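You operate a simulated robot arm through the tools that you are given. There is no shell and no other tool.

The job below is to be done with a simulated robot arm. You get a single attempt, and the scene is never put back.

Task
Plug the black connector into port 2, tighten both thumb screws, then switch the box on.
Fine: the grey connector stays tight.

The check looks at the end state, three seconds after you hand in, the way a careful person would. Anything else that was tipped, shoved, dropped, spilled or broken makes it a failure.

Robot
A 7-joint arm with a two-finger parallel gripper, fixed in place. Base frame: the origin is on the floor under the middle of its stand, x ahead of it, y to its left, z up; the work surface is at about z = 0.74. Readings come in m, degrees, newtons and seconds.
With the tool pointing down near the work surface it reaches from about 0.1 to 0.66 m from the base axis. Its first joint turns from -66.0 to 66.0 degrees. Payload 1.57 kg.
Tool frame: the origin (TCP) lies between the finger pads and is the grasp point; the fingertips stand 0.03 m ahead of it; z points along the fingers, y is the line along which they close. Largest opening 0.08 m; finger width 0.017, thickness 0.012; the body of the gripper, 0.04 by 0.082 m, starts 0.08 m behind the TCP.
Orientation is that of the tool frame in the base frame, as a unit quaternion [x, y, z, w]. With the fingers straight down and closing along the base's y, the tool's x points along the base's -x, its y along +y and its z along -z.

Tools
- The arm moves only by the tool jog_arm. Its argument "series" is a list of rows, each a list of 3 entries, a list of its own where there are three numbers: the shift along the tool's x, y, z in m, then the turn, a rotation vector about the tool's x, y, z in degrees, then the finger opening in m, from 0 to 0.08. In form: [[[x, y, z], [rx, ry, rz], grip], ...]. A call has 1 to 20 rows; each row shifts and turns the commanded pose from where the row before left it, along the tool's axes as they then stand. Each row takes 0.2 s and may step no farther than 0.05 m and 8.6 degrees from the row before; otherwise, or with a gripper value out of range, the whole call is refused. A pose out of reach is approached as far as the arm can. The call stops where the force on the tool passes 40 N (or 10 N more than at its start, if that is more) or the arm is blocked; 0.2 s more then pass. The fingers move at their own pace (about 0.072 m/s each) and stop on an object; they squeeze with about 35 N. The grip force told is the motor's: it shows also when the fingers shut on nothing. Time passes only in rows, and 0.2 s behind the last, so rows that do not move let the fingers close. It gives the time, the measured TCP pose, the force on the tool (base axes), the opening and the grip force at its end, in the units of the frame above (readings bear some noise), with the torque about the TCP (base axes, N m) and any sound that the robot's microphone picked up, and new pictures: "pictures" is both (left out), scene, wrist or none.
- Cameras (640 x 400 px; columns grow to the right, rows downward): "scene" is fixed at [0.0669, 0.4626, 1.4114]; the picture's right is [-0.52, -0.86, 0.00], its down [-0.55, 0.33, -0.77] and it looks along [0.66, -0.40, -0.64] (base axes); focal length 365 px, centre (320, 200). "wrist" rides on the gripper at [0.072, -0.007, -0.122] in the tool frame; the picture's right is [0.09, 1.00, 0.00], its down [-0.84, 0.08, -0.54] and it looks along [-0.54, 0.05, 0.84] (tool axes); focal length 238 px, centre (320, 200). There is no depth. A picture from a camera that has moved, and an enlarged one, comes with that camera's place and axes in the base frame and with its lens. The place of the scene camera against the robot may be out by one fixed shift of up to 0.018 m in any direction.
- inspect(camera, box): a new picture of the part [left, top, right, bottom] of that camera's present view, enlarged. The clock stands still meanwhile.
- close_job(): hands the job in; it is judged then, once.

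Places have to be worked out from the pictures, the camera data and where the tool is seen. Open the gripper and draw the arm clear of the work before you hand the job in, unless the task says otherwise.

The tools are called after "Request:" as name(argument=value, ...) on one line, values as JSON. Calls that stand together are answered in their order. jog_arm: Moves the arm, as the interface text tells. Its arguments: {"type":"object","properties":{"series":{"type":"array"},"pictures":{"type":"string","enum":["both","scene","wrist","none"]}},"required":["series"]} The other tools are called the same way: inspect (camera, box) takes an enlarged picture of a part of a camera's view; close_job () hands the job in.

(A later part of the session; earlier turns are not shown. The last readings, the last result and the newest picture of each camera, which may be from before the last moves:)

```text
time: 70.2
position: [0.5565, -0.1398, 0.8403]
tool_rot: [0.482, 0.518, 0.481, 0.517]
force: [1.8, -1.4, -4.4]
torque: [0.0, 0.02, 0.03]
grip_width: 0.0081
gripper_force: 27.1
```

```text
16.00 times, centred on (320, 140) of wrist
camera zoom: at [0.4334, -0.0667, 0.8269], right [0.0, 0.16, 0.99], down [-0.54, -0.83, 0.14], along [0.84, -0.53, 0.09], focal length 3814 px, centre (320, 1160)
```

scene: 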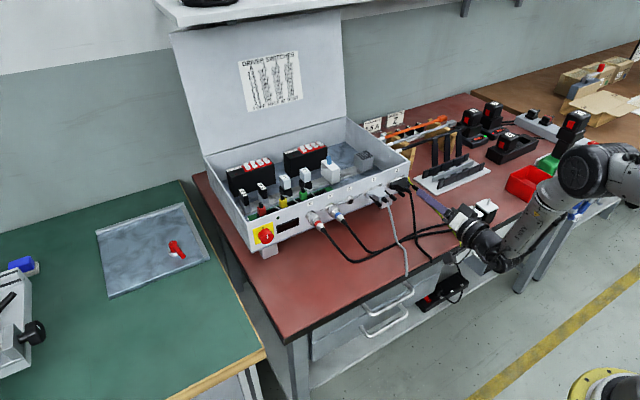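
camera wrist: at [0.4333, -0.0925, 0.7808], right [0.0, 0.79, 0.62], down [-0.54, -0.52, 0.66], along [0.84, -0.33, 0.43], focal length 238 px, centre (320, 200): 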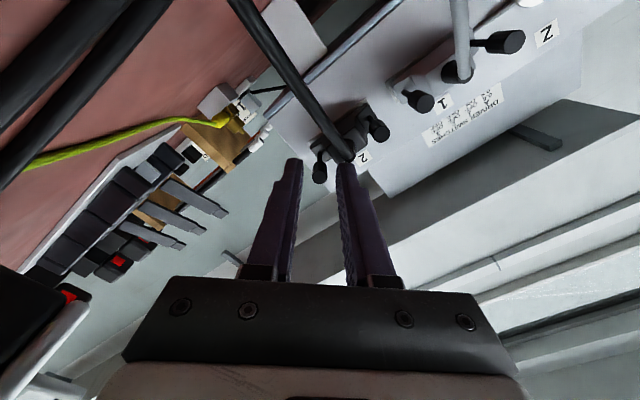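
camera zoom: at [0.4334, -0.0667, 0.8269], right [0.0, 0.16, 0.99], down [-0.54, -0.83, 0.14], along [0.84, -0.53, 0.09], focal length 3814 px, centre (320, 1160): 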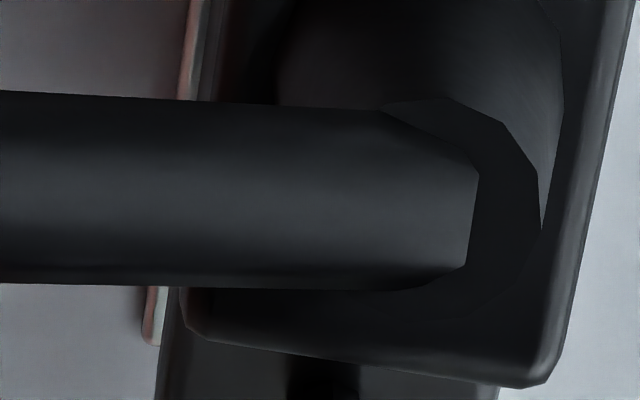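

I aimed too high; the shaft is slightly lower. I'll look there, turn another 25.5°, and compare.

Request:
inspect(camera="wrist", box=[302, 148, 338, 172])

Request:
jog_arm(series=[[[0, 0, 0], [0, 0, 8.5], 0.004], [[0, 0, 0], [0, 0, 8.5], 0.004], [[0, 0, 0], [0, 0, 8.5], 0.004], [[0, 0, 0], [0, 0, 0], 0.004]], pictures="none")

Request:
inspect(camera="wrist", box=[302, 148, 338, 172])

```text
16.00 times, centred on (320, 160) of wrist
camera zoom: at [0.4334, -0.0667, 0.8269], right [0.0, 0.16, 0.99], down [-0.54, -0.83, 0.14], along [0.84, -0.53, 0.09], focal length 3814 px, centre (320, 840)
```

zoom: 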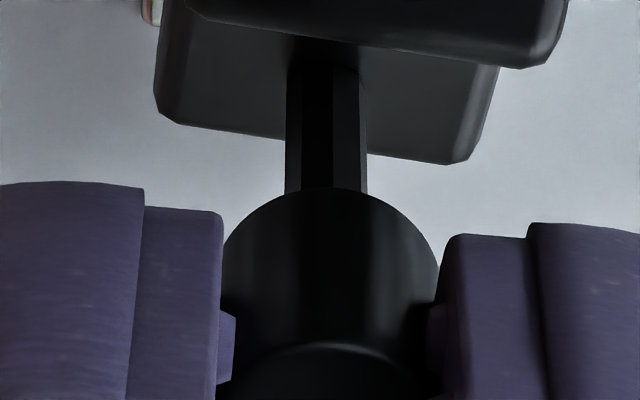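

```text
time: 71.2
position: [0.5557, -0.1378, 0.8399]
tool_rot: [0.585, 0.399, 0.584, 0.398]
force: [6.7, 0.7, -6.5]
torque: [0.0, 0.03, -0.04]
grip_width: 0.0079
gripper_force: 27.0
```

```text
16.00 times, centred on (320, 160) of wrist
camera zoom: at [0.4333, -0.0684, 0.8587], right [0.0, -0.28, 0.96], down [-0.54, -0.81, -0.23], along [0.84, -0.52, -0.15], focal length 3814 px, centre (320, 840)
```

zoom: 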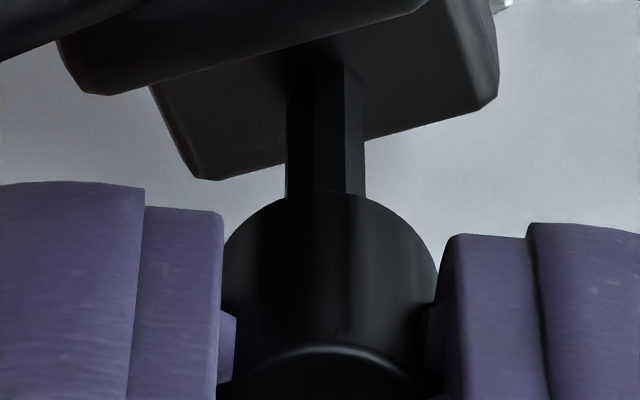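

The shaft facets shifted relative to the gripper by the same angle I turned (mod 45°), so the grip may be slipping around the knob. I'll squeeze harder (command fully closed), turn 8.5°, and look again.

Request:
jog_arm(series=[[[0, 0, 0], [0, 0, 0], 0.0], [[0, 0, 0], [0, 0, 0], 0.0]], pictures="none")

Request:
inspect(camera="wrist", box=[302, 148, 338, 172])

Request:
jog_arm(series=[[[0, 0, 0], [0, 0, 8.5], 0.0], [[0, 0, 0], [0, 0, 8.5], 0.0]], pictures="none")

Request:
inspect(camera="wrist", box=[302, 148, 338, 172])

```text
time: 71.8
position: [0.5542, -0.138, 0.8396]
tool_rot: [0.584, 0.4, 0.583, 0.398]
force: [7.9, 2.2, -6.8]
torque: [-0.02, 0.06, 0.03]
grip_width: 0.0079
gripper_force: 27.3
```

```text
16.00 times, centred on (320, 160) of wrist
camera zoom: at [0.4332, -0.0683, 0.8585], right [0.0, -0.28, 0.96], down [-0.54, -0.81, -0.23], along [0.84, -0.52, -0.15], focal length 3814 px, centre (320, 840)
```

zoom: 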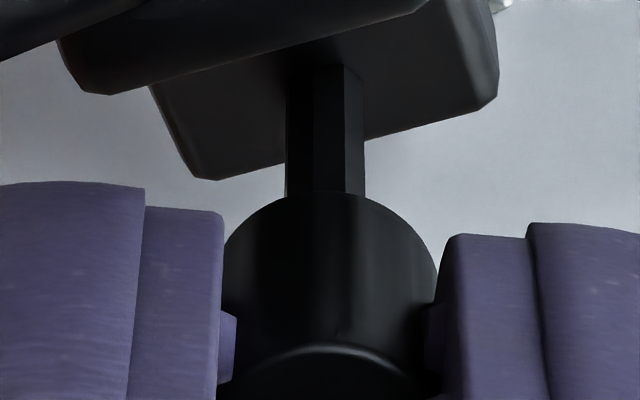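

```text
time: 72.4
position: [0.5554, -0.1383, 0.8395]
tool_rot: [0.637, 0.307, 0.636, 0.308]
force: [-4.5, -0.3, -2.2]
torque: [0.0, 0.17, 0.08]
grip_width: 0.0076
gripper_force: 27.2
```

```text
16.00 times, centred on (320, 160) of wrist
camera zoom: at [0.4332, -0.0775, 0.8783], right [0.0, -0.55, 0.84], down [-0.54, -0.7, -0.46], along [0.84, -0.45, -0.3], focal length 3814 px, centre (320, 840)
```

zoom: 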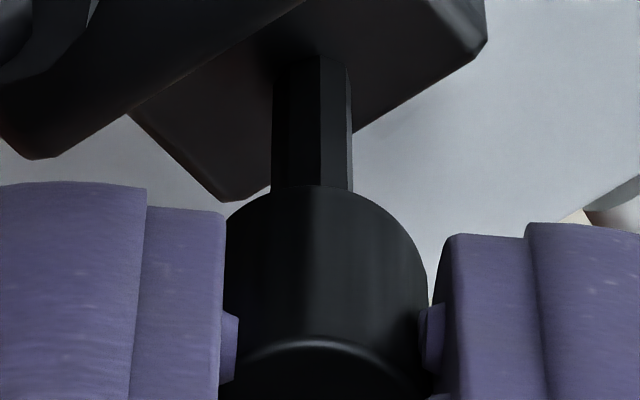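

The shaft clearly isn't turning with the gripper. I'll look at the knob itself and the finger overlap more closely.

Request:
inspect(camera="wrist", box=[302, 160, 338, 184])

Request:
inspect(camera="scene", box=[404, 176, 428, 194])

Request:
inspect(camera="wrist", box=[260, 120, 380, 200])

```text
16.00 times, centred on (320, 172) of wrist
camera zoom: at [0.4332, -0.0775, 0.8783], right [0.0, -0.55, 0.84], down [-0.54, -0.7, -0.46], along [0.84, -0.45, -0.3], focal length 3814 px, centre (320, 648)
```

zoom: 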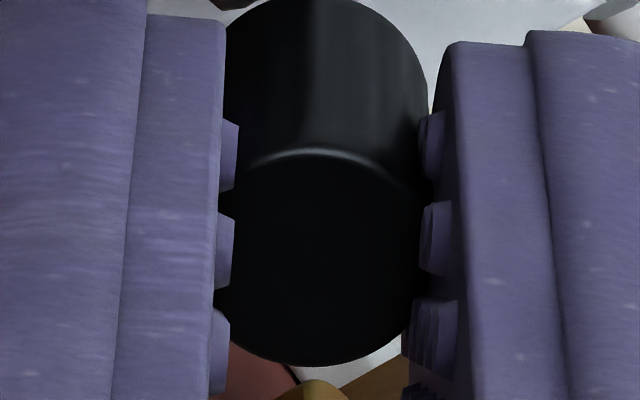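

```text
16.00 times, centred on (416, 185) of scene
camera zoom: at [0.0669, 0.4627, 1.4114], right [-0.52, -0.86, 0.0], down [-0.55, 0.33, -0.77], along [0.66, -0.4, -0.64], focal length 5836 px, centre (-1216, 440)
```

zoom: 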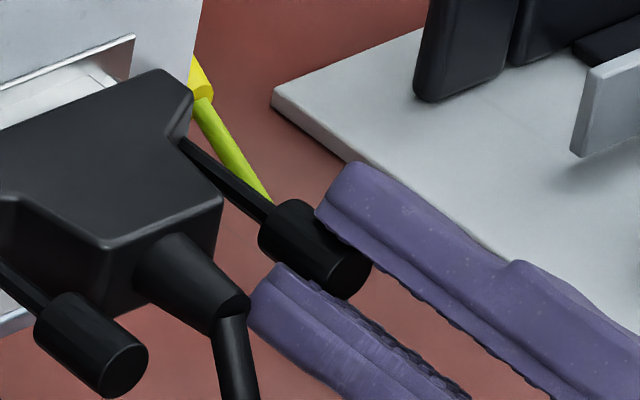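

```text
5.00 times, centred on (320, 160) of wrist
camera zoom: at [0.4332, -0.0775, 0.8783], right [0.0, -0.55, 0.84], down [-0.54, -0.7, -0.46], along [0.84, -0.45, -0.3], focal length 1192 px, centre (320, 400)
```

zoom: 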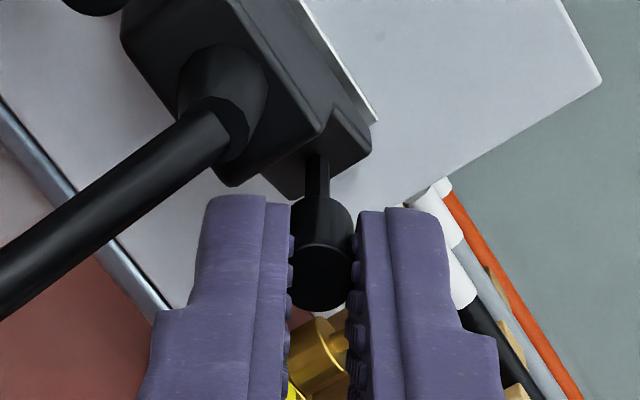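

The fingertips overlap only the rear half of the knob, at the rounded tip ends. I'll open, go 6 mm deeper so the pads cover the whole knob, and check the view.

Request:
jog_arm(series=[[[0, 0, 0], [0, 0, 0], 0.018], [[0, 0, 0], [0, 0, 0], 0.018], [[0, 0, 0.003], [0, 0, 0], 0.018], [[0, 0, 0.003], [0, 0, 0], 0.018], [[0, 0, 0], [0, 0, 0], 0.018]], pictures="none")

Request:
inspect(camera="wrist", box=[290, 145, 350, 185])

Request:
inspect(camera="scene", box=[404, 176, 428, 194])

```text
time: 73.6
position: [0.5618, -0.1389, 0.8408]
tool_rot: [0.636, 0.309, 0.636, 0.308]
force: [-0.6, -0.5, 0.3]
torque: [0.02, -0.05, 0.01]
grip_width: 0.0178
gripper_force: 0.0
```

```text
10.00 times, centred on (320, 165) of wrist
camera zoom: at [0.4395, -0.0774, 0.8782], right [0.0, -0.54, 0.84], down [-0.54, -0.7, -0.46], along [0.84, -0.46, -0.29], focal length 2384 px, centre (320, 550)
```

zoom: 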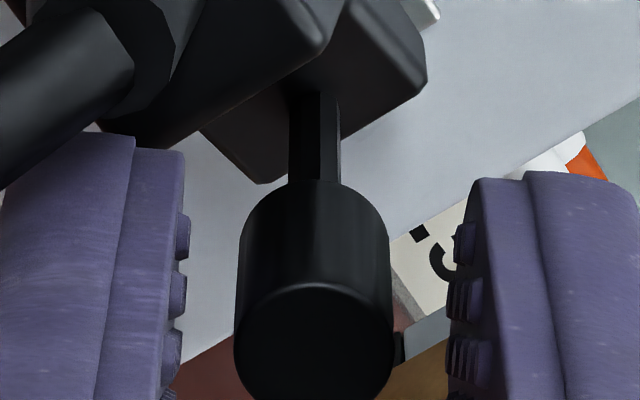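

```text
16.00 times, centred on (416, 185) of scene
camera zoom: at [0.0669, 0.4626, 1.4114], right [-0.52, -0.86, 0.0], down [-0.55, 0.33, -0.77], along [0.66, -0.4, -0.64], focal length 5836 px, centre (-1216, 440)
```

zoom: 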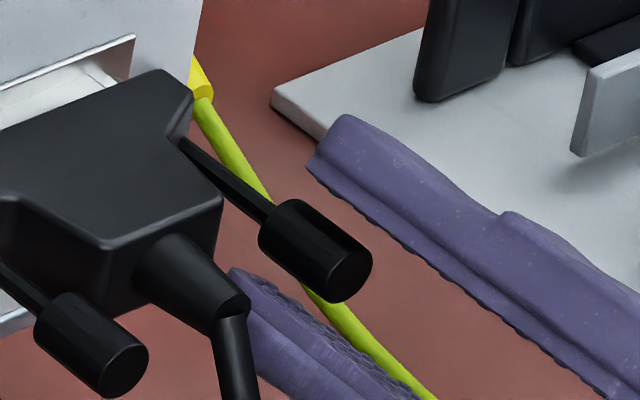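

The knob is now fully between the pads. I'll grip, look at the shaft facets, turn +8.5°, and look again.

Request:
jog_arm(series=[[[0, 0, 0], [0, 0, 0], 0.01], [[0, 0, 0], [0, 0, 0], 0.0], [[0, 0, 0], [0, 0, 0], 0.0], [[0, 0, 0], [0, 0, 0], 0.0]], pictures="none")

Request:
inspect(camera="wrist", box=[302, 143, 338, 167])

Request:
jog_arm(series=[[[0, 0, 0], [0, 0, 8.5], 0.0], [[0, 0, 0], [0, 0, 8.5], 0.0]], pictures="none")

Request:
inspect(camera="wrist", box=[302, 143, 338, 167])

```text
time: 74.6
position: [0.5614, -0.1383, 0.8406]
tool_rot: [0.636, 0.308, 0.637, 0.308]
force: [2.3, 1.9, -0.6]
torque: [0.03, 0.02, 0.0]
grip_width: 0.0084
gripper_force: 27.2
```

```text
16.00 times, centred on (320, 155) of wrist
camera zoom: at [0.4394, -0.0772, 0.878], right [0.0, -0.54, 0.84], down [-0.54, -0.71, -0.46], along [0.84, -0.45, -0.3], focal length 3814 px, centre (320, 920)
```

zoom: 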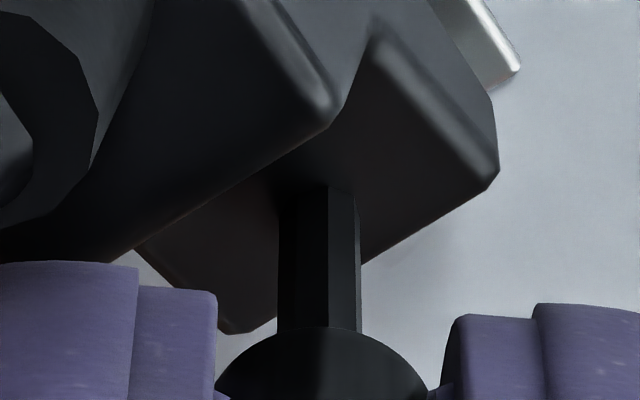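

```text
time: 75.2
position: [0.5618, -0.1391, 0.8393]
tool_rot: [0.675, 0.21, 0.675, 0.211]
force: [-2.0, 1.1, -1.7]
torque: [-0.09, 0.07, -0.03]
grip_width: 0.0085
gripper_force: 26.7
```

```text
16.00 times, centred on (320, 155) of wrist
camera zoom: at [0.4395, -0.0918, 0.8937], right [0.0, -0.77, 0.64], down [-0.54, -0.54, -0.64], along [0.84, -0.35, -0.42], focal length 3814 px, centre (320, 920)
```

zoom: 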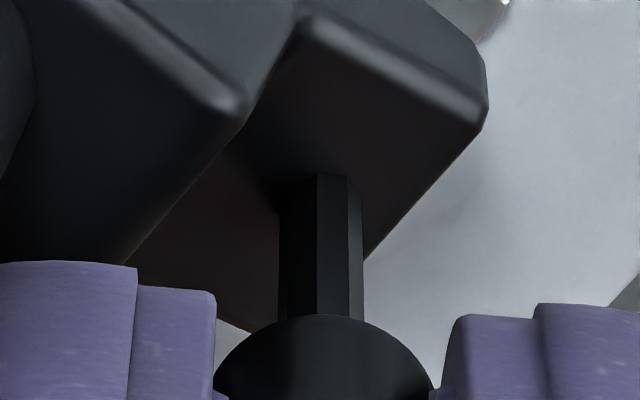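

Still slipping (reaction torque about -0.09 N·m), so the knob resists this direction. I'll test turning back -17° while gripped to see whether it moves at all the other way.

Request:
jog_arm(series=[[[0, 0, 0], [0, 0, -8.5], 0.0], [[0, 0, 0], [0, 0, -8.5], 0.0]], pictures="none")

Request:
inspect(camera="wrist", box=[302, 143, 338, 167])

Request:
jog_arm(series=[[[0, 0, 0], [0, 0, -8.5], 0.0], [[0, 0, 0], [0, 0, -8.5], 0.0]], pictures="none")

Request:
inspect(camera="wrist", box=[302, 143, 338, 167])

```text
time: 75.8
position: [0.5615, -0.1395, 0.8406]
tool_rot: [0.636, 0.309, 0.636, 0.309]
force: [-0.5, -0.4, -2.2]
torque: [-0.01, 0.1, -0.03]
grip_width: 0.0084
gripper_force: 28.1
```

```text
16.00 times, centred on (320, 155) of wrist
camera zoom: at [0.4395, -0.0775, 0.8777], right [0.0, -0.54, 0.84], down [-0.54, -0.71, -0.46], along [0.84, -0.46, -0.3], focal length 3814 px, centre (320, 920)
```

zoom: 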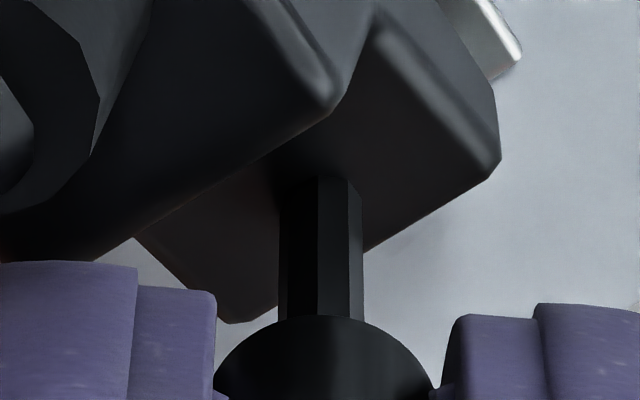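

```text
time: 76.4
position: [0.5611, -0.1383, 0.8395]
tool_rot: [0.584, 0.4, 0.582, 0.399]
force: [-8.3, -0.7, -2.4]
torque: [0.0, 0.06, 0.03]
grip_width: 0.0084
gripper_force: 27.9
```

```text
16.00 times, centred on (320, 155) of wrist
camera zoom: at [0.4395, -0.0688, 0.8584], right [0.0, -0.27, 0.96], down [-0.54, -0.81, -0.23], along [0.84, -0.52, -0.15], focal length 3814 px, centre (320, 920)
```

zoom: 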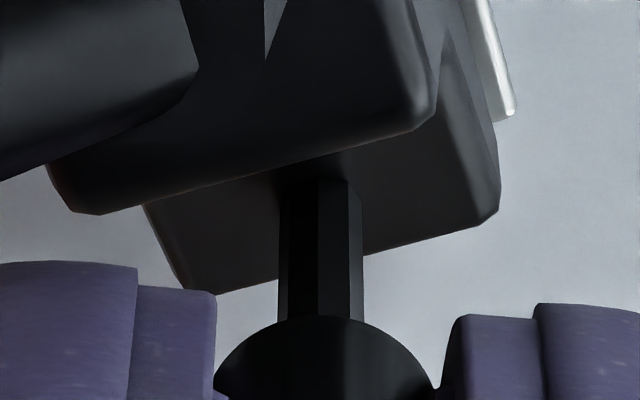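

When I turn counter-clockwise the shaft follows the gripper, but clockwise it slips against resistance, so the screw had in fact reached its tight stop. I just backed it off by 34°; I'll turn it clockwise again and verify it follows and then stops.

Request:
jog_arm(series=[[[0, 0, 0], [0, 0, 8.5], 0.0], [[0, 0, 0], [0, 0, 8.5], 0.0]], pictures="none")

Request:
inspect(camera="wrist", box=[302, 143, 338, 167])

Request:
jog_arm(series=[[[0, 0, 0], [0, 0, 8.5], 0.0], [[0, 0, 0], [0, 0, 8.5], 0.0]], pictures="none")

Request:
inspect(camera="wrist", box=[302, 143, 338, 167])

```text
time: 77.0
position: [0.5624, -0.1393, 0.8403]
tool_rot: [0.637, 0.308, 0.636, 0.308]
force: [-10.2, 2.1, -0.4]
torque: [-0.05, 0.17, -0.15]
grip_width: 0.0088
gripper_force: 27.3
```

```text
16.00 times, centred on (320, 155) of wrist
camera zoom: at [0.4395, -0.0779, 0.8778], right [0.0, -0.55, 0.84], down [-0.54, -0.7, -0.46], along [0.84, -0.45, -0.3], focal length 3814 px, centre (320, 920)
```

zoom: 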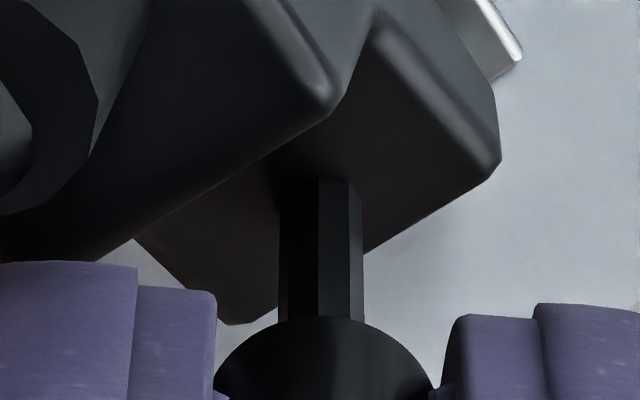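

```text
time: 77.6
position: [0.5627, -0.1402, 0.839]
tool_rot: [0.676, 0.21, 0.674, 0.211]
force: [-6.9, 1.0, -3.9]
torque: [-0.03, 0.11, 0.05]
grip_width: 0.0086
gripper_force: 28.2
```

```text
16.00 times, centred on (320, 155) of wrist
camera zoom: at [0.4397, -0.0918, 0.8939], right [0.0, -0.77, 0.64], down [-0.54, -0.54, -0.64], along [0.84, -0.35, -0.42], focal length 3814 px, centre (320, 920)
```

zoom: 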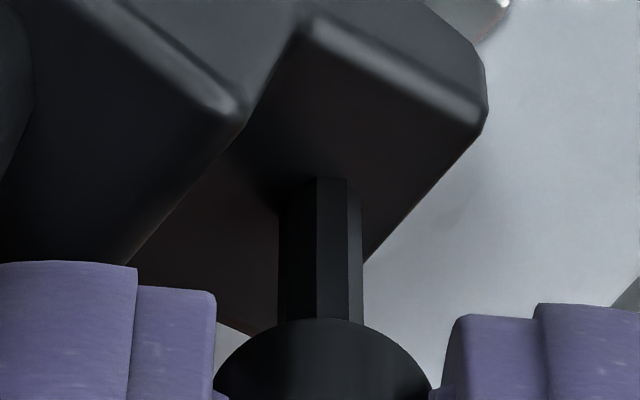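

The shaft followed back to its tight angle. To confirm tightness away from the boot, I'll open, roll back 93.5°, re-grip, and check whether a further turn slips.

Request:
jog_arm(series=[[[0, 0, 0], [0, 0, 0], 0.018], [[0, 0, 0], [0, 0, -8.5], 0.018], [[0, 0, 0], [0, 0, -8.5], 0.018], [[0, 0, 0], [0, 0, -8.5], 0.018], [[0, 0, 0], [0, 0, -8.5], 0.018], [[0, 0, 0], [0, 0, -8.5], 0.018], [[0, 0, 0], [0, 0, -8.5], 0.018], [[0, 0, 0], [0, 0, -8.5], 0.018], [[0, 0, 0], [0, 0, -8.5], 0.018], [[0, 0, 0], [0, 0, -8.5], 0.018], [[0, 0, 0], [0, 0, -8.5], 0.018], [[0, 0, 0], [0, 0, -8.5], 0.018], [[0, 0, 0], [0, 0, 0], 0.018], [[0, 0, 0], [0, 0, 0], 0.01], [[0, 0, 0], [0, 0, 0], 0.0], [[0, 0, 0], [0, 0, 0], 0.0]], pictures="none")

Request:
inspect(camera="wrist", box=[302, 143, 338, 167])

Request:
jog_arm(series=[[[0, 0, 0], [0, 0, 8.5], 0.0], [[0, 0, 0], [0, 0, 8.5], 0.0]], pictures="none")

Request:
inspect(camera="wrist", box=[302, 143, 338, 167])

```text
time: 81.0
position: [0.5624, -0.1385, 0.8403]
tool_rot: [0.308, 0.637, 0.307, 0.637]
force: [0.4, 1.0, 0.5]
torque: [-0.05, 0.03, -0.01]
grip_width: 0.0087
gripper_force: 27.2
```

```text
16.00 times, centred on (320, 155) of wrist
camera zoom: at [0.4397, -0.0858, 0.7892], right [0.0, 0.69, 0.72], down [-0.54, -0.61, 0.58], along [0.84, -0.39, 0.37], focal length 3814 px, centre (320, 920)
```

zoom: 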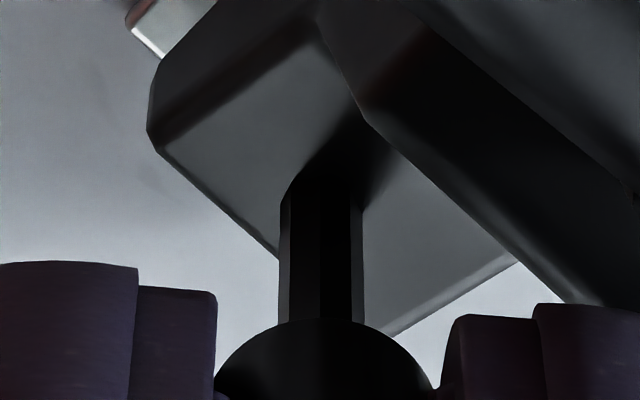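

```text
time: 81.6
position: [0.5626, -0.1399, 0.8394]
tool_rot: [0.4, 0.584, 0.399, 0.583]
force: [-0.7, 1.8, -0.4]
torque: [0.02, -0.03, 0.06]
grip_width: 0.0087
gripper_force: 27.2
```

```text
16.00 times, centred on (320, 155) of wrist
camera zoom: at [0.4398, -0.0738, 0.8066], right [0.0, 0.45, 0.9], down [-0.54, -0.75, 0.37], along [0.84, -0.49, 0.24], focal length 3814 px, centre (320, 920)
```

zoom: 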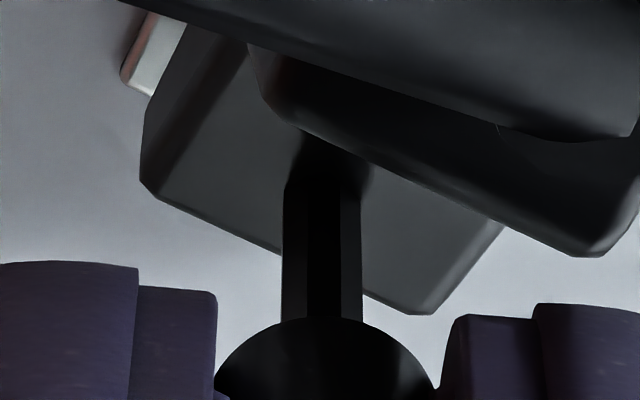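

The shaft no longer turns clockwise, so either it's tight or at a stop. To be sure which, I'll compare the axial position of the tight grey knobs with the untouched black +y knob.

Request:
inspect(camera="scene", box=[385, 180, 413, 200])

Request:
inspect(camera="scene", box=[362, 188, 390, 208])

Request:
inspect(camera="scene", box=[376, 184, 404, 204])

```text
16.00 times, centred on (399, 190) of scene
camera zoom: at [0.0669, 0.4627, 1.4114], right [-0.52, -0.86, 0.0], down [-0.55, 0.33, -0.77], along [0.66, -0.4, -0.64], focal length 5836 px, centre (-944, 360)
```

zoom: 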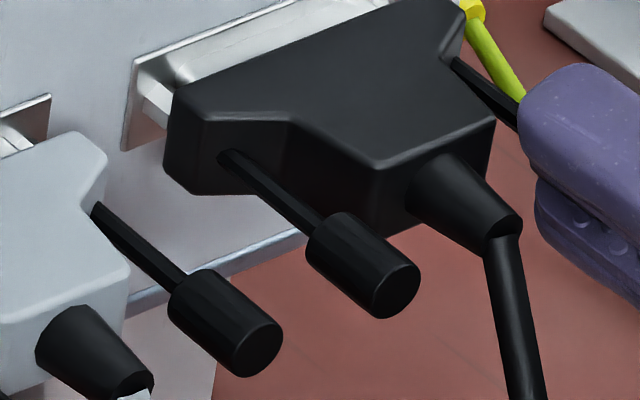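

```text
16.00 times, centred on (376, 198) of scene
camera zoom: at [0.0669, 0.4627, 1.4114], right [-0.52, -0.86, 0.0], down [-0.55, 0.33, -0.77], along [0.66, -0.4, -0.64], focal length 5836 px, centre (-576, 232)
```

zoom: 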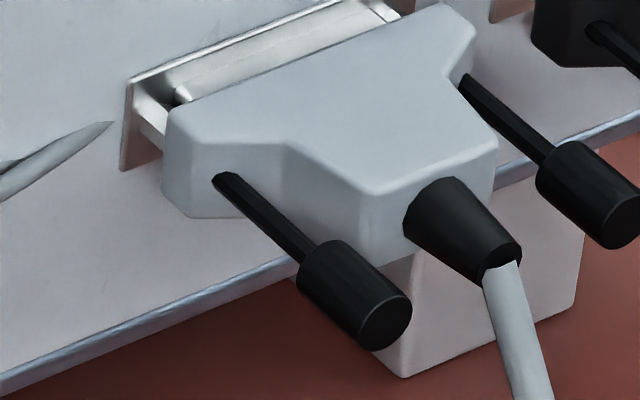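

```text
16.00 times, centred on (390, 194) of scene
camera zoom: at [0.0669, 0.4627, 1.4114], right [-0.52, -0.86, 0.0], down [-0.55, 0.33, -0.77], along [0.66, -0.4, -0.64], focal length 5836 px, centre (-800, 296)
```

zoom: 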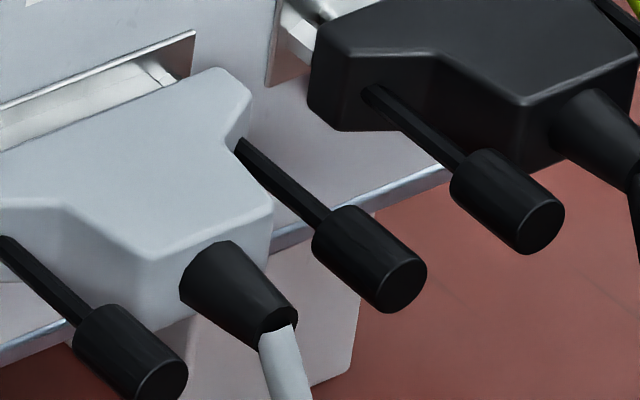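

Knob depth looks the same for loose and tight screws, so depth can't tell. The clean test is the untouched +y knob: if it turns clockwise freely, then the -y one's clockwise stop means tight. I'll back out and move over to the +y knob.

Request:
jog_arm(series=[[[0, 0, 0], [0, 0, 0], 0.018], [[0, 0, 0], [0, 0, 0], 0.018], [[0, 0, -0.012], [0, 0, 0], 0.018], [[0, 0, -0.014], [0, 0, 0], 0.018], [[0, 0, 0], [0, 0, -8.5], 0.018], [[0, 0, 0], [0, 0, -8.5], 0.018], [[0, 0, 0], [0, 0, -8.5], 0.018], [[0.01617, 0.01719, 0], [0, 0, 0], 0.018], [[0.01617, 0.01719, 0], [0, 0, 0], 0.018], [[0, 0, 0], [0, 0, 0], 0.018]], pictures="wrist")

Request:
inspect(camera="wrist", box=[250, 100, 390, 190])

Request:
inspect(camera="scene", box=[375, 170, 435, 210])

```text
time: 83.8
position: [0.5366, -0.0907, 0.8396]
tool_rot: [0.261, 0.657, 0.261, 0.657]
force: [0.4, -0.1, 0.1]
torque: [0.01, -0.03, 0.0]
grip_width: 0.0181
gripper_force: 0.1
camera wrist: at [0.4143, -0.0452, 0.7815], right [0.0, 0.79, 0.61], down [-0.54, -0.52, 0.66], along [0.84, -0.33, 0.43], focal length 238 px, centre (320, 200)
```

wrist: 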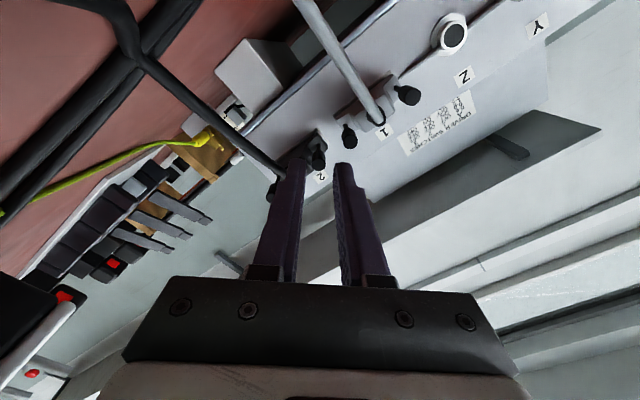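

```text
4.44 times, centred on (320, 145) of wrist
camera zoom: at [0.4143, -0.0452, 0.7815], right [0.0, 0.79, 0.61], down [-0.54, -0.52, 0.66], along [0.84, -0.33, 0.43], focal length 1059 px, centre (320, 444)
```

zoom: 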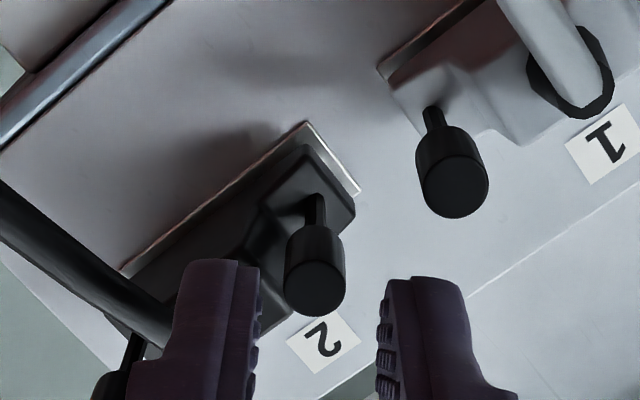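

```text
10.00 times, centred on (405, 190) of scene
camera zoom: at [0.0669, 0.4627, 1.4114], right [-0.52, -0.86, 0.0], down [-0.55, 0.33, -0.77], along [0.66, -0.4, -0.64], focal length 3648 px, centre (-530, 300)
```

zoom: 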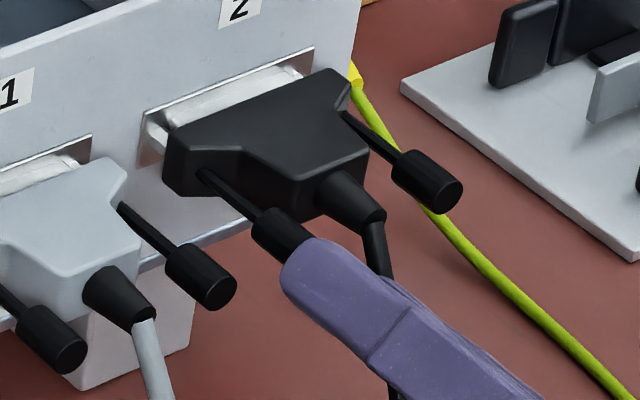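

The +y knob is centred between the fingertips. I'll narrow the opening to 14 mm (to clear the hanging cable), advance 25 mm, and check.

Request:
jog_arm(series=[[[0, 0, 0], [0, 0, 0], 0.015], [[0, 0, 0.01], [0, 0, 0], 0.015], [[0, 0, 0.01], [0, 0, 0], 0.015], [[0, 0, 0.005], [0, 0, 0], 0.015], [[0, 0, 0], [0, 0, 0], 0.015]], pictures="none")

Request:
inspect(camera="wrist", box=[270, 125, 370, 195])

Request:
inspect(camera="scene", box=[375, 170, 435, 210])

```text
time: 85.0
position: [0.5609, -0.0914, 0.8408]
tool_rot: [0.261, 0.657, 0.26, 0.657]
force: [-0.4, 0.2, -0.6]
torque: [0.0, -0.01, 0.03]
grip_width: 0.015
gripper_force: 0.2
```

```text
5.71 times, centred on (320, 160) of wrist
camera zoom: at [0.4387, -0.0464, 0.7824], right [0.0, 0.79, 0.62], down [-0.54, -0.52, 0.66], along [0.84, -0.33, 0.43], focal length 1362 px, centre (320, 429)
```

zoom: 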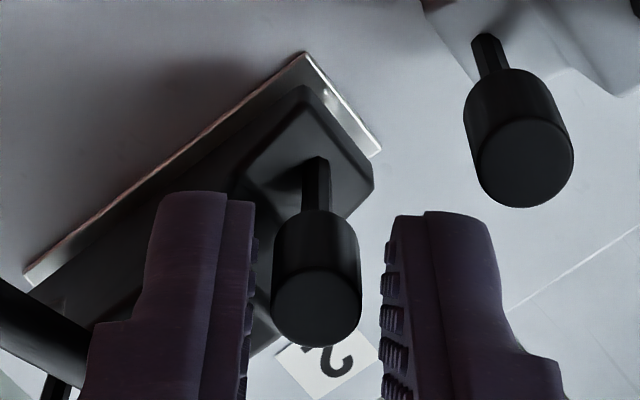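

```text
10.00 times, centred on (405, 190) of scene
camera zoom: at [0.0669, 0.4626, 1.4114], right [-0.52, -0.86, 0.0], down [-0.55, 0.33, -0.77], along [0.66, -0.4, -0.64], focal length 3648 px, centre (-530, 300)
```

zoom: 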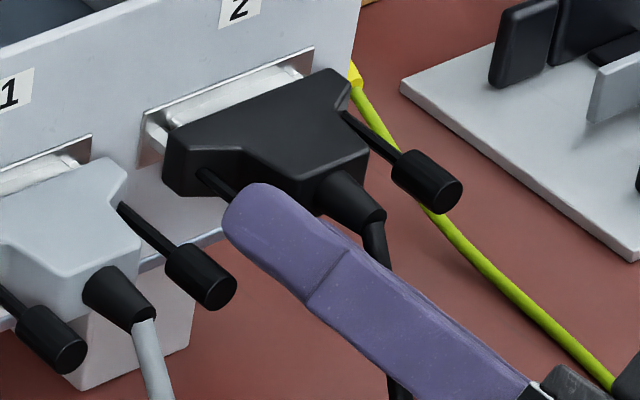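

Centred. I'll grip, record the shaft facets, turn clockwise 17°, and compare.

Request:
jog_arm(series=[[[0, 0, 0], [0, 0, 0], 0.01], [[0, 0, 0], [0, 0, 0], 0.0], [[0, 0, 0], [0, 0, 0], 0.0]], pictures="none")

Request:
inspect(camera="wrist", box=[302, 143, 338, 167])

Request:
jog_arm(series=[[[0, 0, 0], [0, 0, 8.5], 0.0], [[0, 0, 0], [0, 0, 8.5], 0.0]], pictures="none")

Request:
inspect(camera="wrist", box=[302, 143, 338, 167])

```text
time: 85.8
position: [0.5613, -0.0916, 0.8403]
tool_rot: [0.261, 0.657, 0.26, 0.657]
force: [1.8, -1.8, -1.5]
torque: [-0.02, 0.01, -0.04]
grip_width: 0.0085
gripper_force: 27.5
```

```text
16.00 times, centred on (320, 155) of wrist
camera zoom: at [0.4386, -0.0466, 0.7822], right [0.0, 0.79, 0.62], down [-0.54, -0.52, 0.66], along [0.84, -0.33, 0.43], focal length 3814 px, centre (320, 920)
```

zoom: 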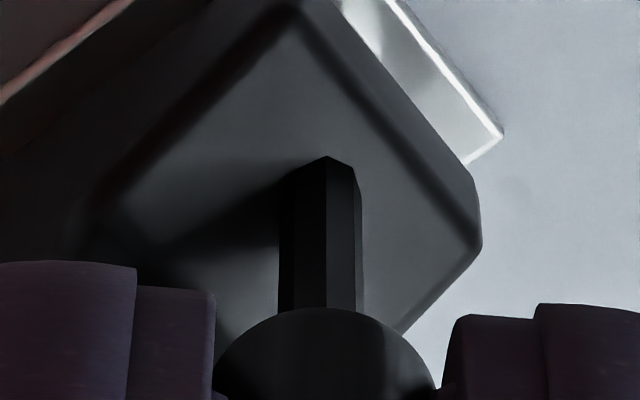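

```text
time: 86.4
position: [0.5602, -0.0916, 0.8406]
tool_rot: [0.356, 0.611, 0.355, 0.611]
force: [4.6, -4.2, -3.7]
torque: [0.03, 0.11, -0.09]
grip_width: 0.0083
gripper_force: 27.1
```

```text
16.00 times, centred on (320, 155) of wrist
camera zoom: at [0.4386, -0.032, 0.7978], right [0.0, 0.57, 0.82], down [-0.54, -0.69, 0.48], along [0.84, -0.45, 0.31], focal length 3814 px, centre (320, 920)
```

zoom: 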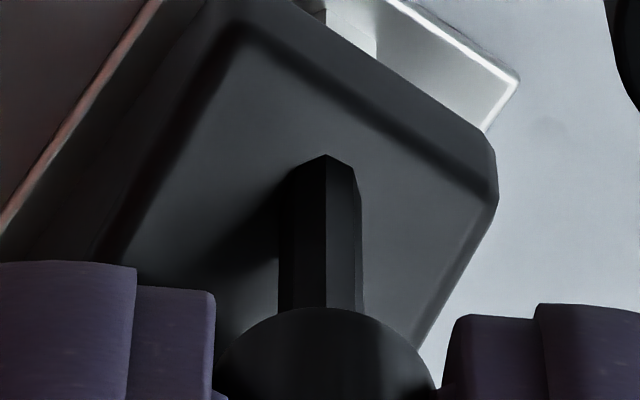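

The untouched +y shaft turns clockwise with the gripper, confirming that clockwise tightens and that the -y screw is at its tight stop. I'll finish this stroke (+76.5°) and check the facets and forces at the end.

Request:
jog_arm(series=[[[0, 0, 0], [0, 0, 8.5], 0.0], [[0, 0, 0], [0, 0, 8.5], 0.0], [[0, 0, 0], [0, 0, 8.5], 0.0], [[0, 0, 0], [0, 0, 8.5], 0.0], [[0, 0, 0], [0, 0, 8.5], 0.0], [[0, 0, 0], [0, 0, 8.5], 0.0], [[0, 0, 0], [0, 0, 8.5], 0.0], [[0, 0, 0], [0, 0, 8.5], 0.0], [[0, 0, 0], [0, 0, 8.5], 0.0]], pictures="none")

Request:
inspect(camera="wrist", box=[302, 143, 338, 167])

Request:
inspect(camera="wrist", box=[250, 100, 390, 190])

```text
time: 88.4
position: [0.5609, -0.0906, 0.8396]
tool_rot: [0.658, 0.26, 0.657, 0.259]
force: [0.3, -5.6, -5.0]
torque: [0.01, 0.27, -0.33]
grip_width: 0.0086
gripper_force: 27.5
```

```text
16.00 times, centred on (320, 155) of wrist
camera zoom: at [0.4386, -0.0371, 0.8865], right [0.0, -0.66, 0.75], down [-0.54, -0.63, -0.56], along [0.84, -0.4, -0.36], focal length 3814 px, centre (320, 920)
```

zoom: 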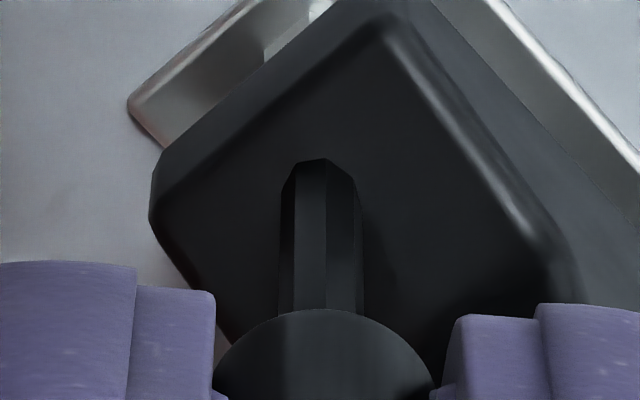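

```text
4.44 times, centred on (320, 145) of wrist
camera zoom: at [0.4386, -0.0371, 0.8865], right [0.0, -0.66, 0.75], down [-0.54, -0.63, -0.56], along [0.84, -0.4, -0.36], focal length 1059 px, centre (320, 444)
```

zoom: 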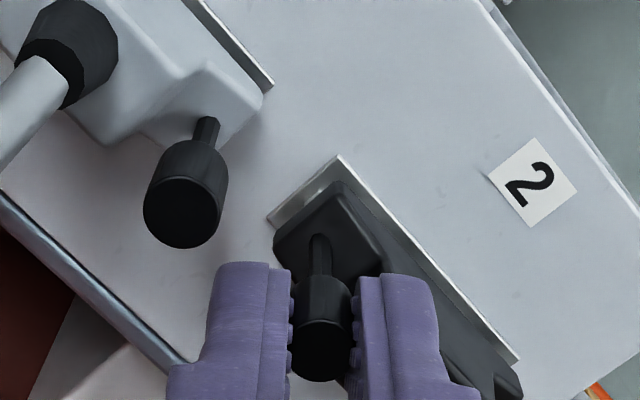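

It rotated with the gripper the full 93.5°. I'll open, roll back, re-grip and do stroke 2.

Request:
jog_arm(series=[[[0, 0, 0], [0, 0, 0], 0.015], [[0, 0, 0], [0, 0, 0], 0.015], [[0, 0, 0], [0, 0, -8.5], 0.015], [[0, 0, 0], [0, 0, -8.5], 0.015], [[0, 0, 0], [0, 0, -8.5], 0.015], [[0, 0, 0], [0, 0, -8.5], 0.015], [[0, 0, 0], [0, 0, -8.5], 0.015], [[0, 0, 0], [0, 0, -8.5], 0.015], [[0, 0, 0], [0, 0, -8.5], 0.015], [[0, 0, 0], [0, 0, -8.5], 0.015], [[0, 0, 0], [0, 0, -8.5], 0.015], [[0, 0, 0], [0, 0, -8.5], 0.015], [[0, 0, 0], [0, 0, -8.5], 0.015], [[0, 0, 0], [0, 0, 0], 0.01], [[0, 0, 0], [0, 0, 0], 0.0], [[0, 0, 0], [0, 0, 0], 0.0]], pictures="none")

Request:
inspect(camera="wrist", box=[302, 143, 338, 167])

Request:
jog_arm(series=[[[0, 0, 0], [0, 0, 8.5], 0.0], [[0, 0, 0], [0, 0, 8.5], 0.0], [[0, 0, 0], [0, 0, 8.5], 0.0], [[0, 0, 0], [0, 0, 8.5], 0.0], [[0, 0, 0], [0, 0, 8.5], 0.0], [[0, 0, 0], [0, 0, 8.5], 0.0], [[0, 0, 0], [0, 0, 8.5], 0.0], [[0, 0, 0], [0, 0, 8.5], 0.0], [[0, 0, 0], [0, 0, 8.5], 0.0], [[0, 0, 0], [0, 0, 8.5], 0.0], [[0, 0, 0], [0, 0, 8.5], 0.0]], pictures="none")

Request:
inspect(camera="wrist", box=[302, 143, 338, 167])

```text
time: 91.8
position: [0.5614, -0.0914, 0.8399]
tool_rot: [0.26, 0.658, 0.26, 0.657]
force: [-0.8, -0.3, 0.4]
torque: [0.02, -0.02, 0.01]
grip_width: 0.0084
gripper_force: 27.3
```

```text
16.00 times, centred on (320, 155) of wrist
camera zoom: at [0.4386, -0.0466, 0.7819], right [0.0, 0.79, 0.61], down [-0.54, -0.52, 0.66], along [0.84, -0.33, 0.43], focal length 3814 px, centre (320, 920)
```

zoom: 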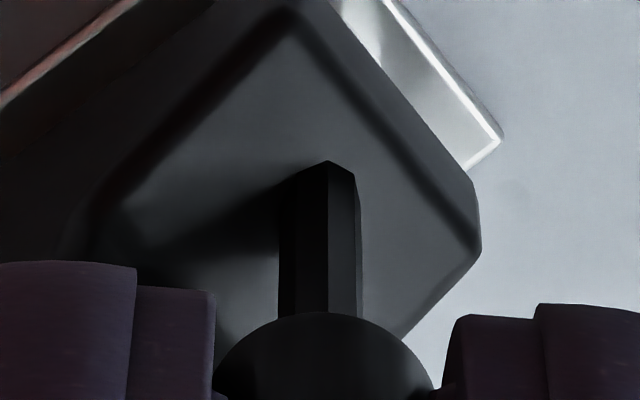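

```text
time: 94.2
position: [0.561, -0.0908, 0.8401]
tool_rot: [0.658, 0.26, 0.657, 0.259]
force: [-6.3, 1.1, 1.0]
torque: [-0.01, -0.23, 0.18]
grip_width: 0.0086
gripper_force: 27.6
```

```text
16.00 times, centred on (320, 155) of wrist
camera zoom: at [0.4387, -0.037, 0.8864], right [0.0, -0.66, 0.75], down [-0.54, -0.63, -0.56], along [0.84, -0.41, -0.36], focal length 3814 px, centre (320, 920)
```

zoom: 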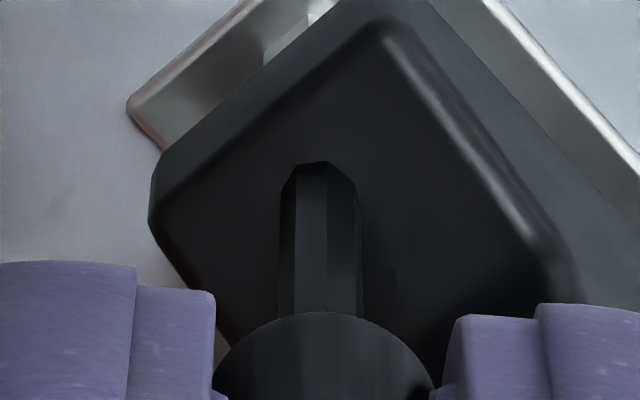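

It still follows (187° total). Stroke 3 next.

Request:
jog_arm(series=[[[0, 0, 0], [0, 0, 0], 0.015], [[0, 0, 0], [0, 0, 0], 0.015], [[0, 0, 0], [0, 0, -8.5], 0.015], [[0, 0, 0], [0, 0, -8.5], 0.015], [[0, 0, 0], [0, 0, -8.5], 0.015], [[0, 0, 0], [0, 0, -8.5], 0.015], [[0, 0, 0], [0, 0, -8.5], 0.015], [[0, 0, 0], [0, 0, -8.5], 0.015], [[0, 0, 0], [0, 0, -8.5], 0.015], [[0, 0, 0], [0, 0, -8.5], 0.015], [[0, 0, 0], [0, 0, -8.5], 0.015], [[0, 0, 0], [0, 0, -8.5], 0.015], [[0, 0, 0], [0, 0, -8.5], 0.015], [[0, 0, 0], [0, 0, 0], 0.01], [[0, 0, 0], [0, 0, 0], 0.0], [[0, 0, 0], [0, 0, 0], 0.0]], pictures="none")

Request:
inspect(camera="wrist", box=[302, 143, 338, 167])

Request:
jog_arm(series=[[[0, 0, 0], [0, 0, 8.5], 0.0], [[0, 0, 0], [0, 0, 8.5], 0.0], [[0, 0, 0], [0, 0, 8.5], 0.0], [[0, 0, 0], [0, 0, 8.5], 0.0], [[0, 0, 0], [0, 0, 8.5], 0.0], [[0, 0, 0], [0, 0, 8.5], 0.0], [[0, 0, 0], [0, 0, 8.5], 0.0], [[0, 0, 0], [0, 0, 8.5], 0.0], [[0, 0, 0], [0, 0, 8.5], 0.0], [[0, 0, 0], [0, 0, 8.5], 0.0], [[0, 0, 0], [0, 0, 8.5], 0.0]], pictures="none")

Request:
inspect(camera="wrist", box=[302, 143, 338, 167])

```text
time: 97.6
position: [0.5607, -0.0912, 0.8392]
tool_rot: [0.26, 0.658, 0.26, 0.657]
force: [-1.6, 3.2, 1.6]
torque: [0.01, -0.05, 0.1]
grip_width: 0.0084
gripper_force: 27.4
```

```text
16.00 times, centred on (320, 155) of wrist
camera zoom: at [0.4389, -0.0468, 0.7818], right [0.0, 0.79, 0.61], down [-0.54, -0.52, 0.66], along [0.84, -0.33, 0.43], focal length 3814 px, centre (320, 920)
```

zoom: 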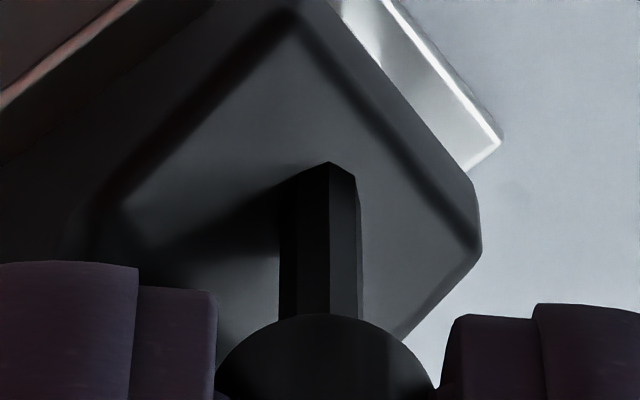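

```text
time: 100.0
position: [0.5611, -0.0923, 0.8397]
tool_rot: [0.658, 0.26, 0.657, 0.26]
force: [7.0, 1.3, -4.3]
torque: [-0.02, 0.03, 0.12]
grip_width: 0.0089
gripper_force: 27.6
```

```text
16.00 times, centred on (320, 155) of wrist
camera zoom: at [0.4389, -0.0371, 0.8866], right [0.0, -0.66, 0.75], down [-0.54, -0.63, -0.56], along [0.84, -0.41, -0.36], focal length 3814 px, centre (320, 920)
```

zoom: 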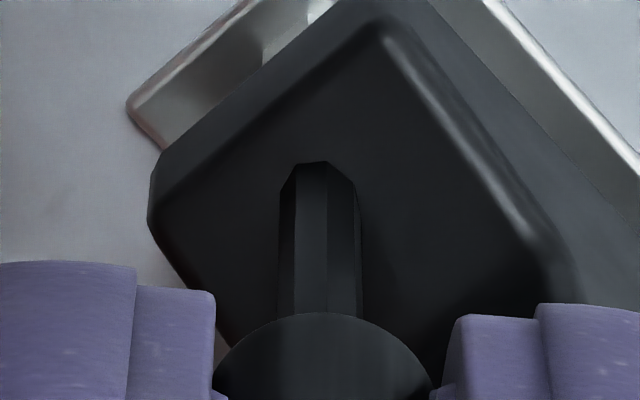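

280° so far and still following. Stroke 4.

Request:
jog_arm(series=[[[0, 0, 0], [0, 0, 0], 0.015], [[0, 0, 0], [0, 0, 0], 0.015], [[0, 0, 0], [0, 0, -8.5], 0.015], [[0, 0, 0], [0, 0, -8.5], 0.015], [[0, 0, 0], [0, 0, -8.5], 0.015], [[0, 0, 0], [0, 0, -8.5], 0.015], [[0, 0, 0], [0, 0, -8.5], 0.015], [[0, 0, 0], [0, 0, -8.5], 0.015], [[0, 0, 0], [0, 0, -8.5], 0.015], [[0, 0, 0], [0, 0, -8.5], 0.015], [[0, 0, 0], [0, 0, -8.5], 0.015], [[0, 0, 0], [0, 0, -8.5], 0.015], [[0, 0, 0], [0, 0, -8.5], 0.015], [[0, 0, 0], [0, 0, 0], 0.01], [[0, 0, 0], [0, 0, 0], 0.0], [[0, 0, 0], [0, 0, 0], 0.0]], pictures="none")

Request:
inspect(camera="wrist", box=[302, 143, 338, 167])

Request:
jog_arm(series=[[[0, 0, 0], [0, 0, 8.5], 0.0], [[0, 0, 0], [0, 0, 8.5], 0.0], [[0, 0, 0], [0, 0, 8.5], 0.0], [[0, 0, 0], [0, 0, 8.5], 0.0], [[0, 0, 0], [0, 0, 8.5], 0.0]], pictures="none")

Request:
inspect(camera="wrist", box=[302, 143, 338, 167])

Request:
jog_arm(series=[[[0, 0, 0], [0, 0, 8.5], 0.0], [[0, 0, 0], [0, 0, 8.5], 0.0], [[0, 0, 0], [0, 0, 8.5], 0.0], [[0, 0, 0], [0, 0, 8.5], 0.0], [[0, 0, 0], [0, 0, 8.5], 0.0], [[0, 0, 0], [0, 0, 8.5], 0.0]], pictures="none")

Request:
inspect(camera="wrist", box=[302, 143, 338, 167])

```text
time: 103.4
position: [0.5606, -0.0903, 0.8395]
tool_rot: [0.26, 0.657, 0.261, 0.658]
force: [-1.7, 1.8, 2.8]
torque: [-0.01, -0.03, 0.02]
grip_width: 0.0085
gripper_force: 27.2
```

```text
16.00 times, centred on (320, 155) of wrist
camera zoom: at [0.4389, -0.0463, 0.7812], right [0.0, 0.79, 0.61], down [-0.54, -0.52, 0.66], along [0.84, -0.33, 0.43], focal length 3814 px, centre (320, 920)
```

zoom: 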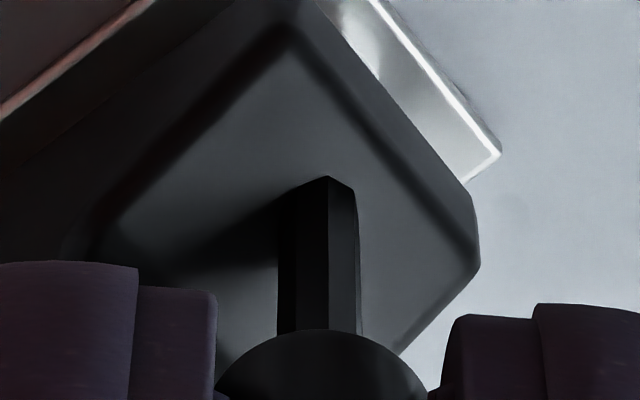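

```text
time: 104.6
position: [0.5612, -0.0917, 0.8398]
tool_rot: [0.481, 0.518, 0.483, 0.517]
force: [-3.3, 6.2, 3.0]
torque: [0.01, -0.06, 0.26]
grip_width: 0.009
gripper_force: 27.7
```

```text
16.00 times, centred on (320, 155) of wrist
camera zoom: at [0.4388, -0.0194, 0.8267], right [0.0, 0.16, 0.99], down [-0.54, -0.83, 0.14], along [0.84, -0.53, 0.09], focal length 3814 px, centre (320, 920)
```

zoom: 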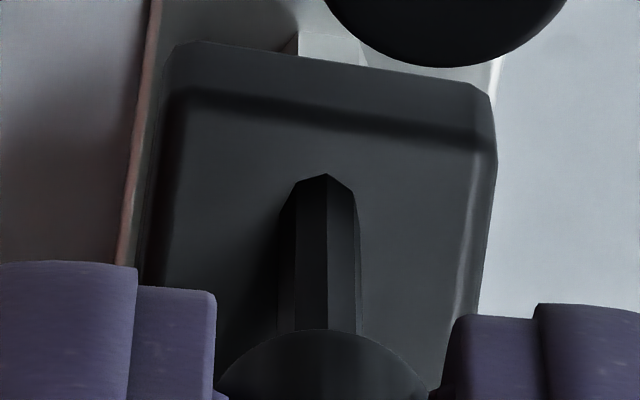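

```text
time: 106.0
position: [0.5603, -0.0917, 0.84]
tool_rot: [0.659, 0.26, 0.657, 0.259]
force: [3.3, 7.6, 0.0]
torque: [-0.02, -0.18, 0.35]
grip_width: 0.0086
gripper_force: 27.9
```

```text
16.00 times, centred on (320, 155) of wrist
camera zoom: at [0.439, -0.037, 0.8866], right [0.0, -0.66, 0.75], down [-0.54, -0.63, -0.56], along [0.84, -0.41, -0.36], focal length 3814 px, centre (320, 920)
```

zoom: 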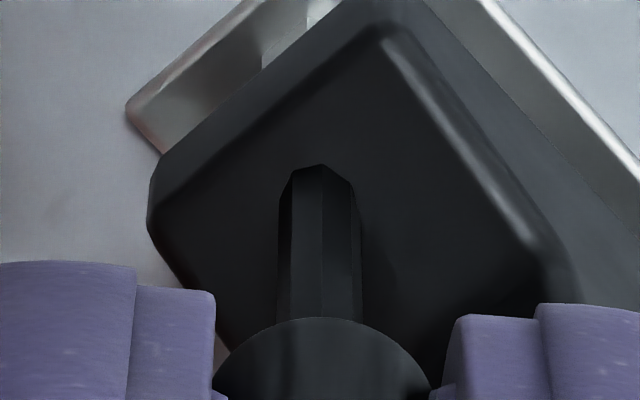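

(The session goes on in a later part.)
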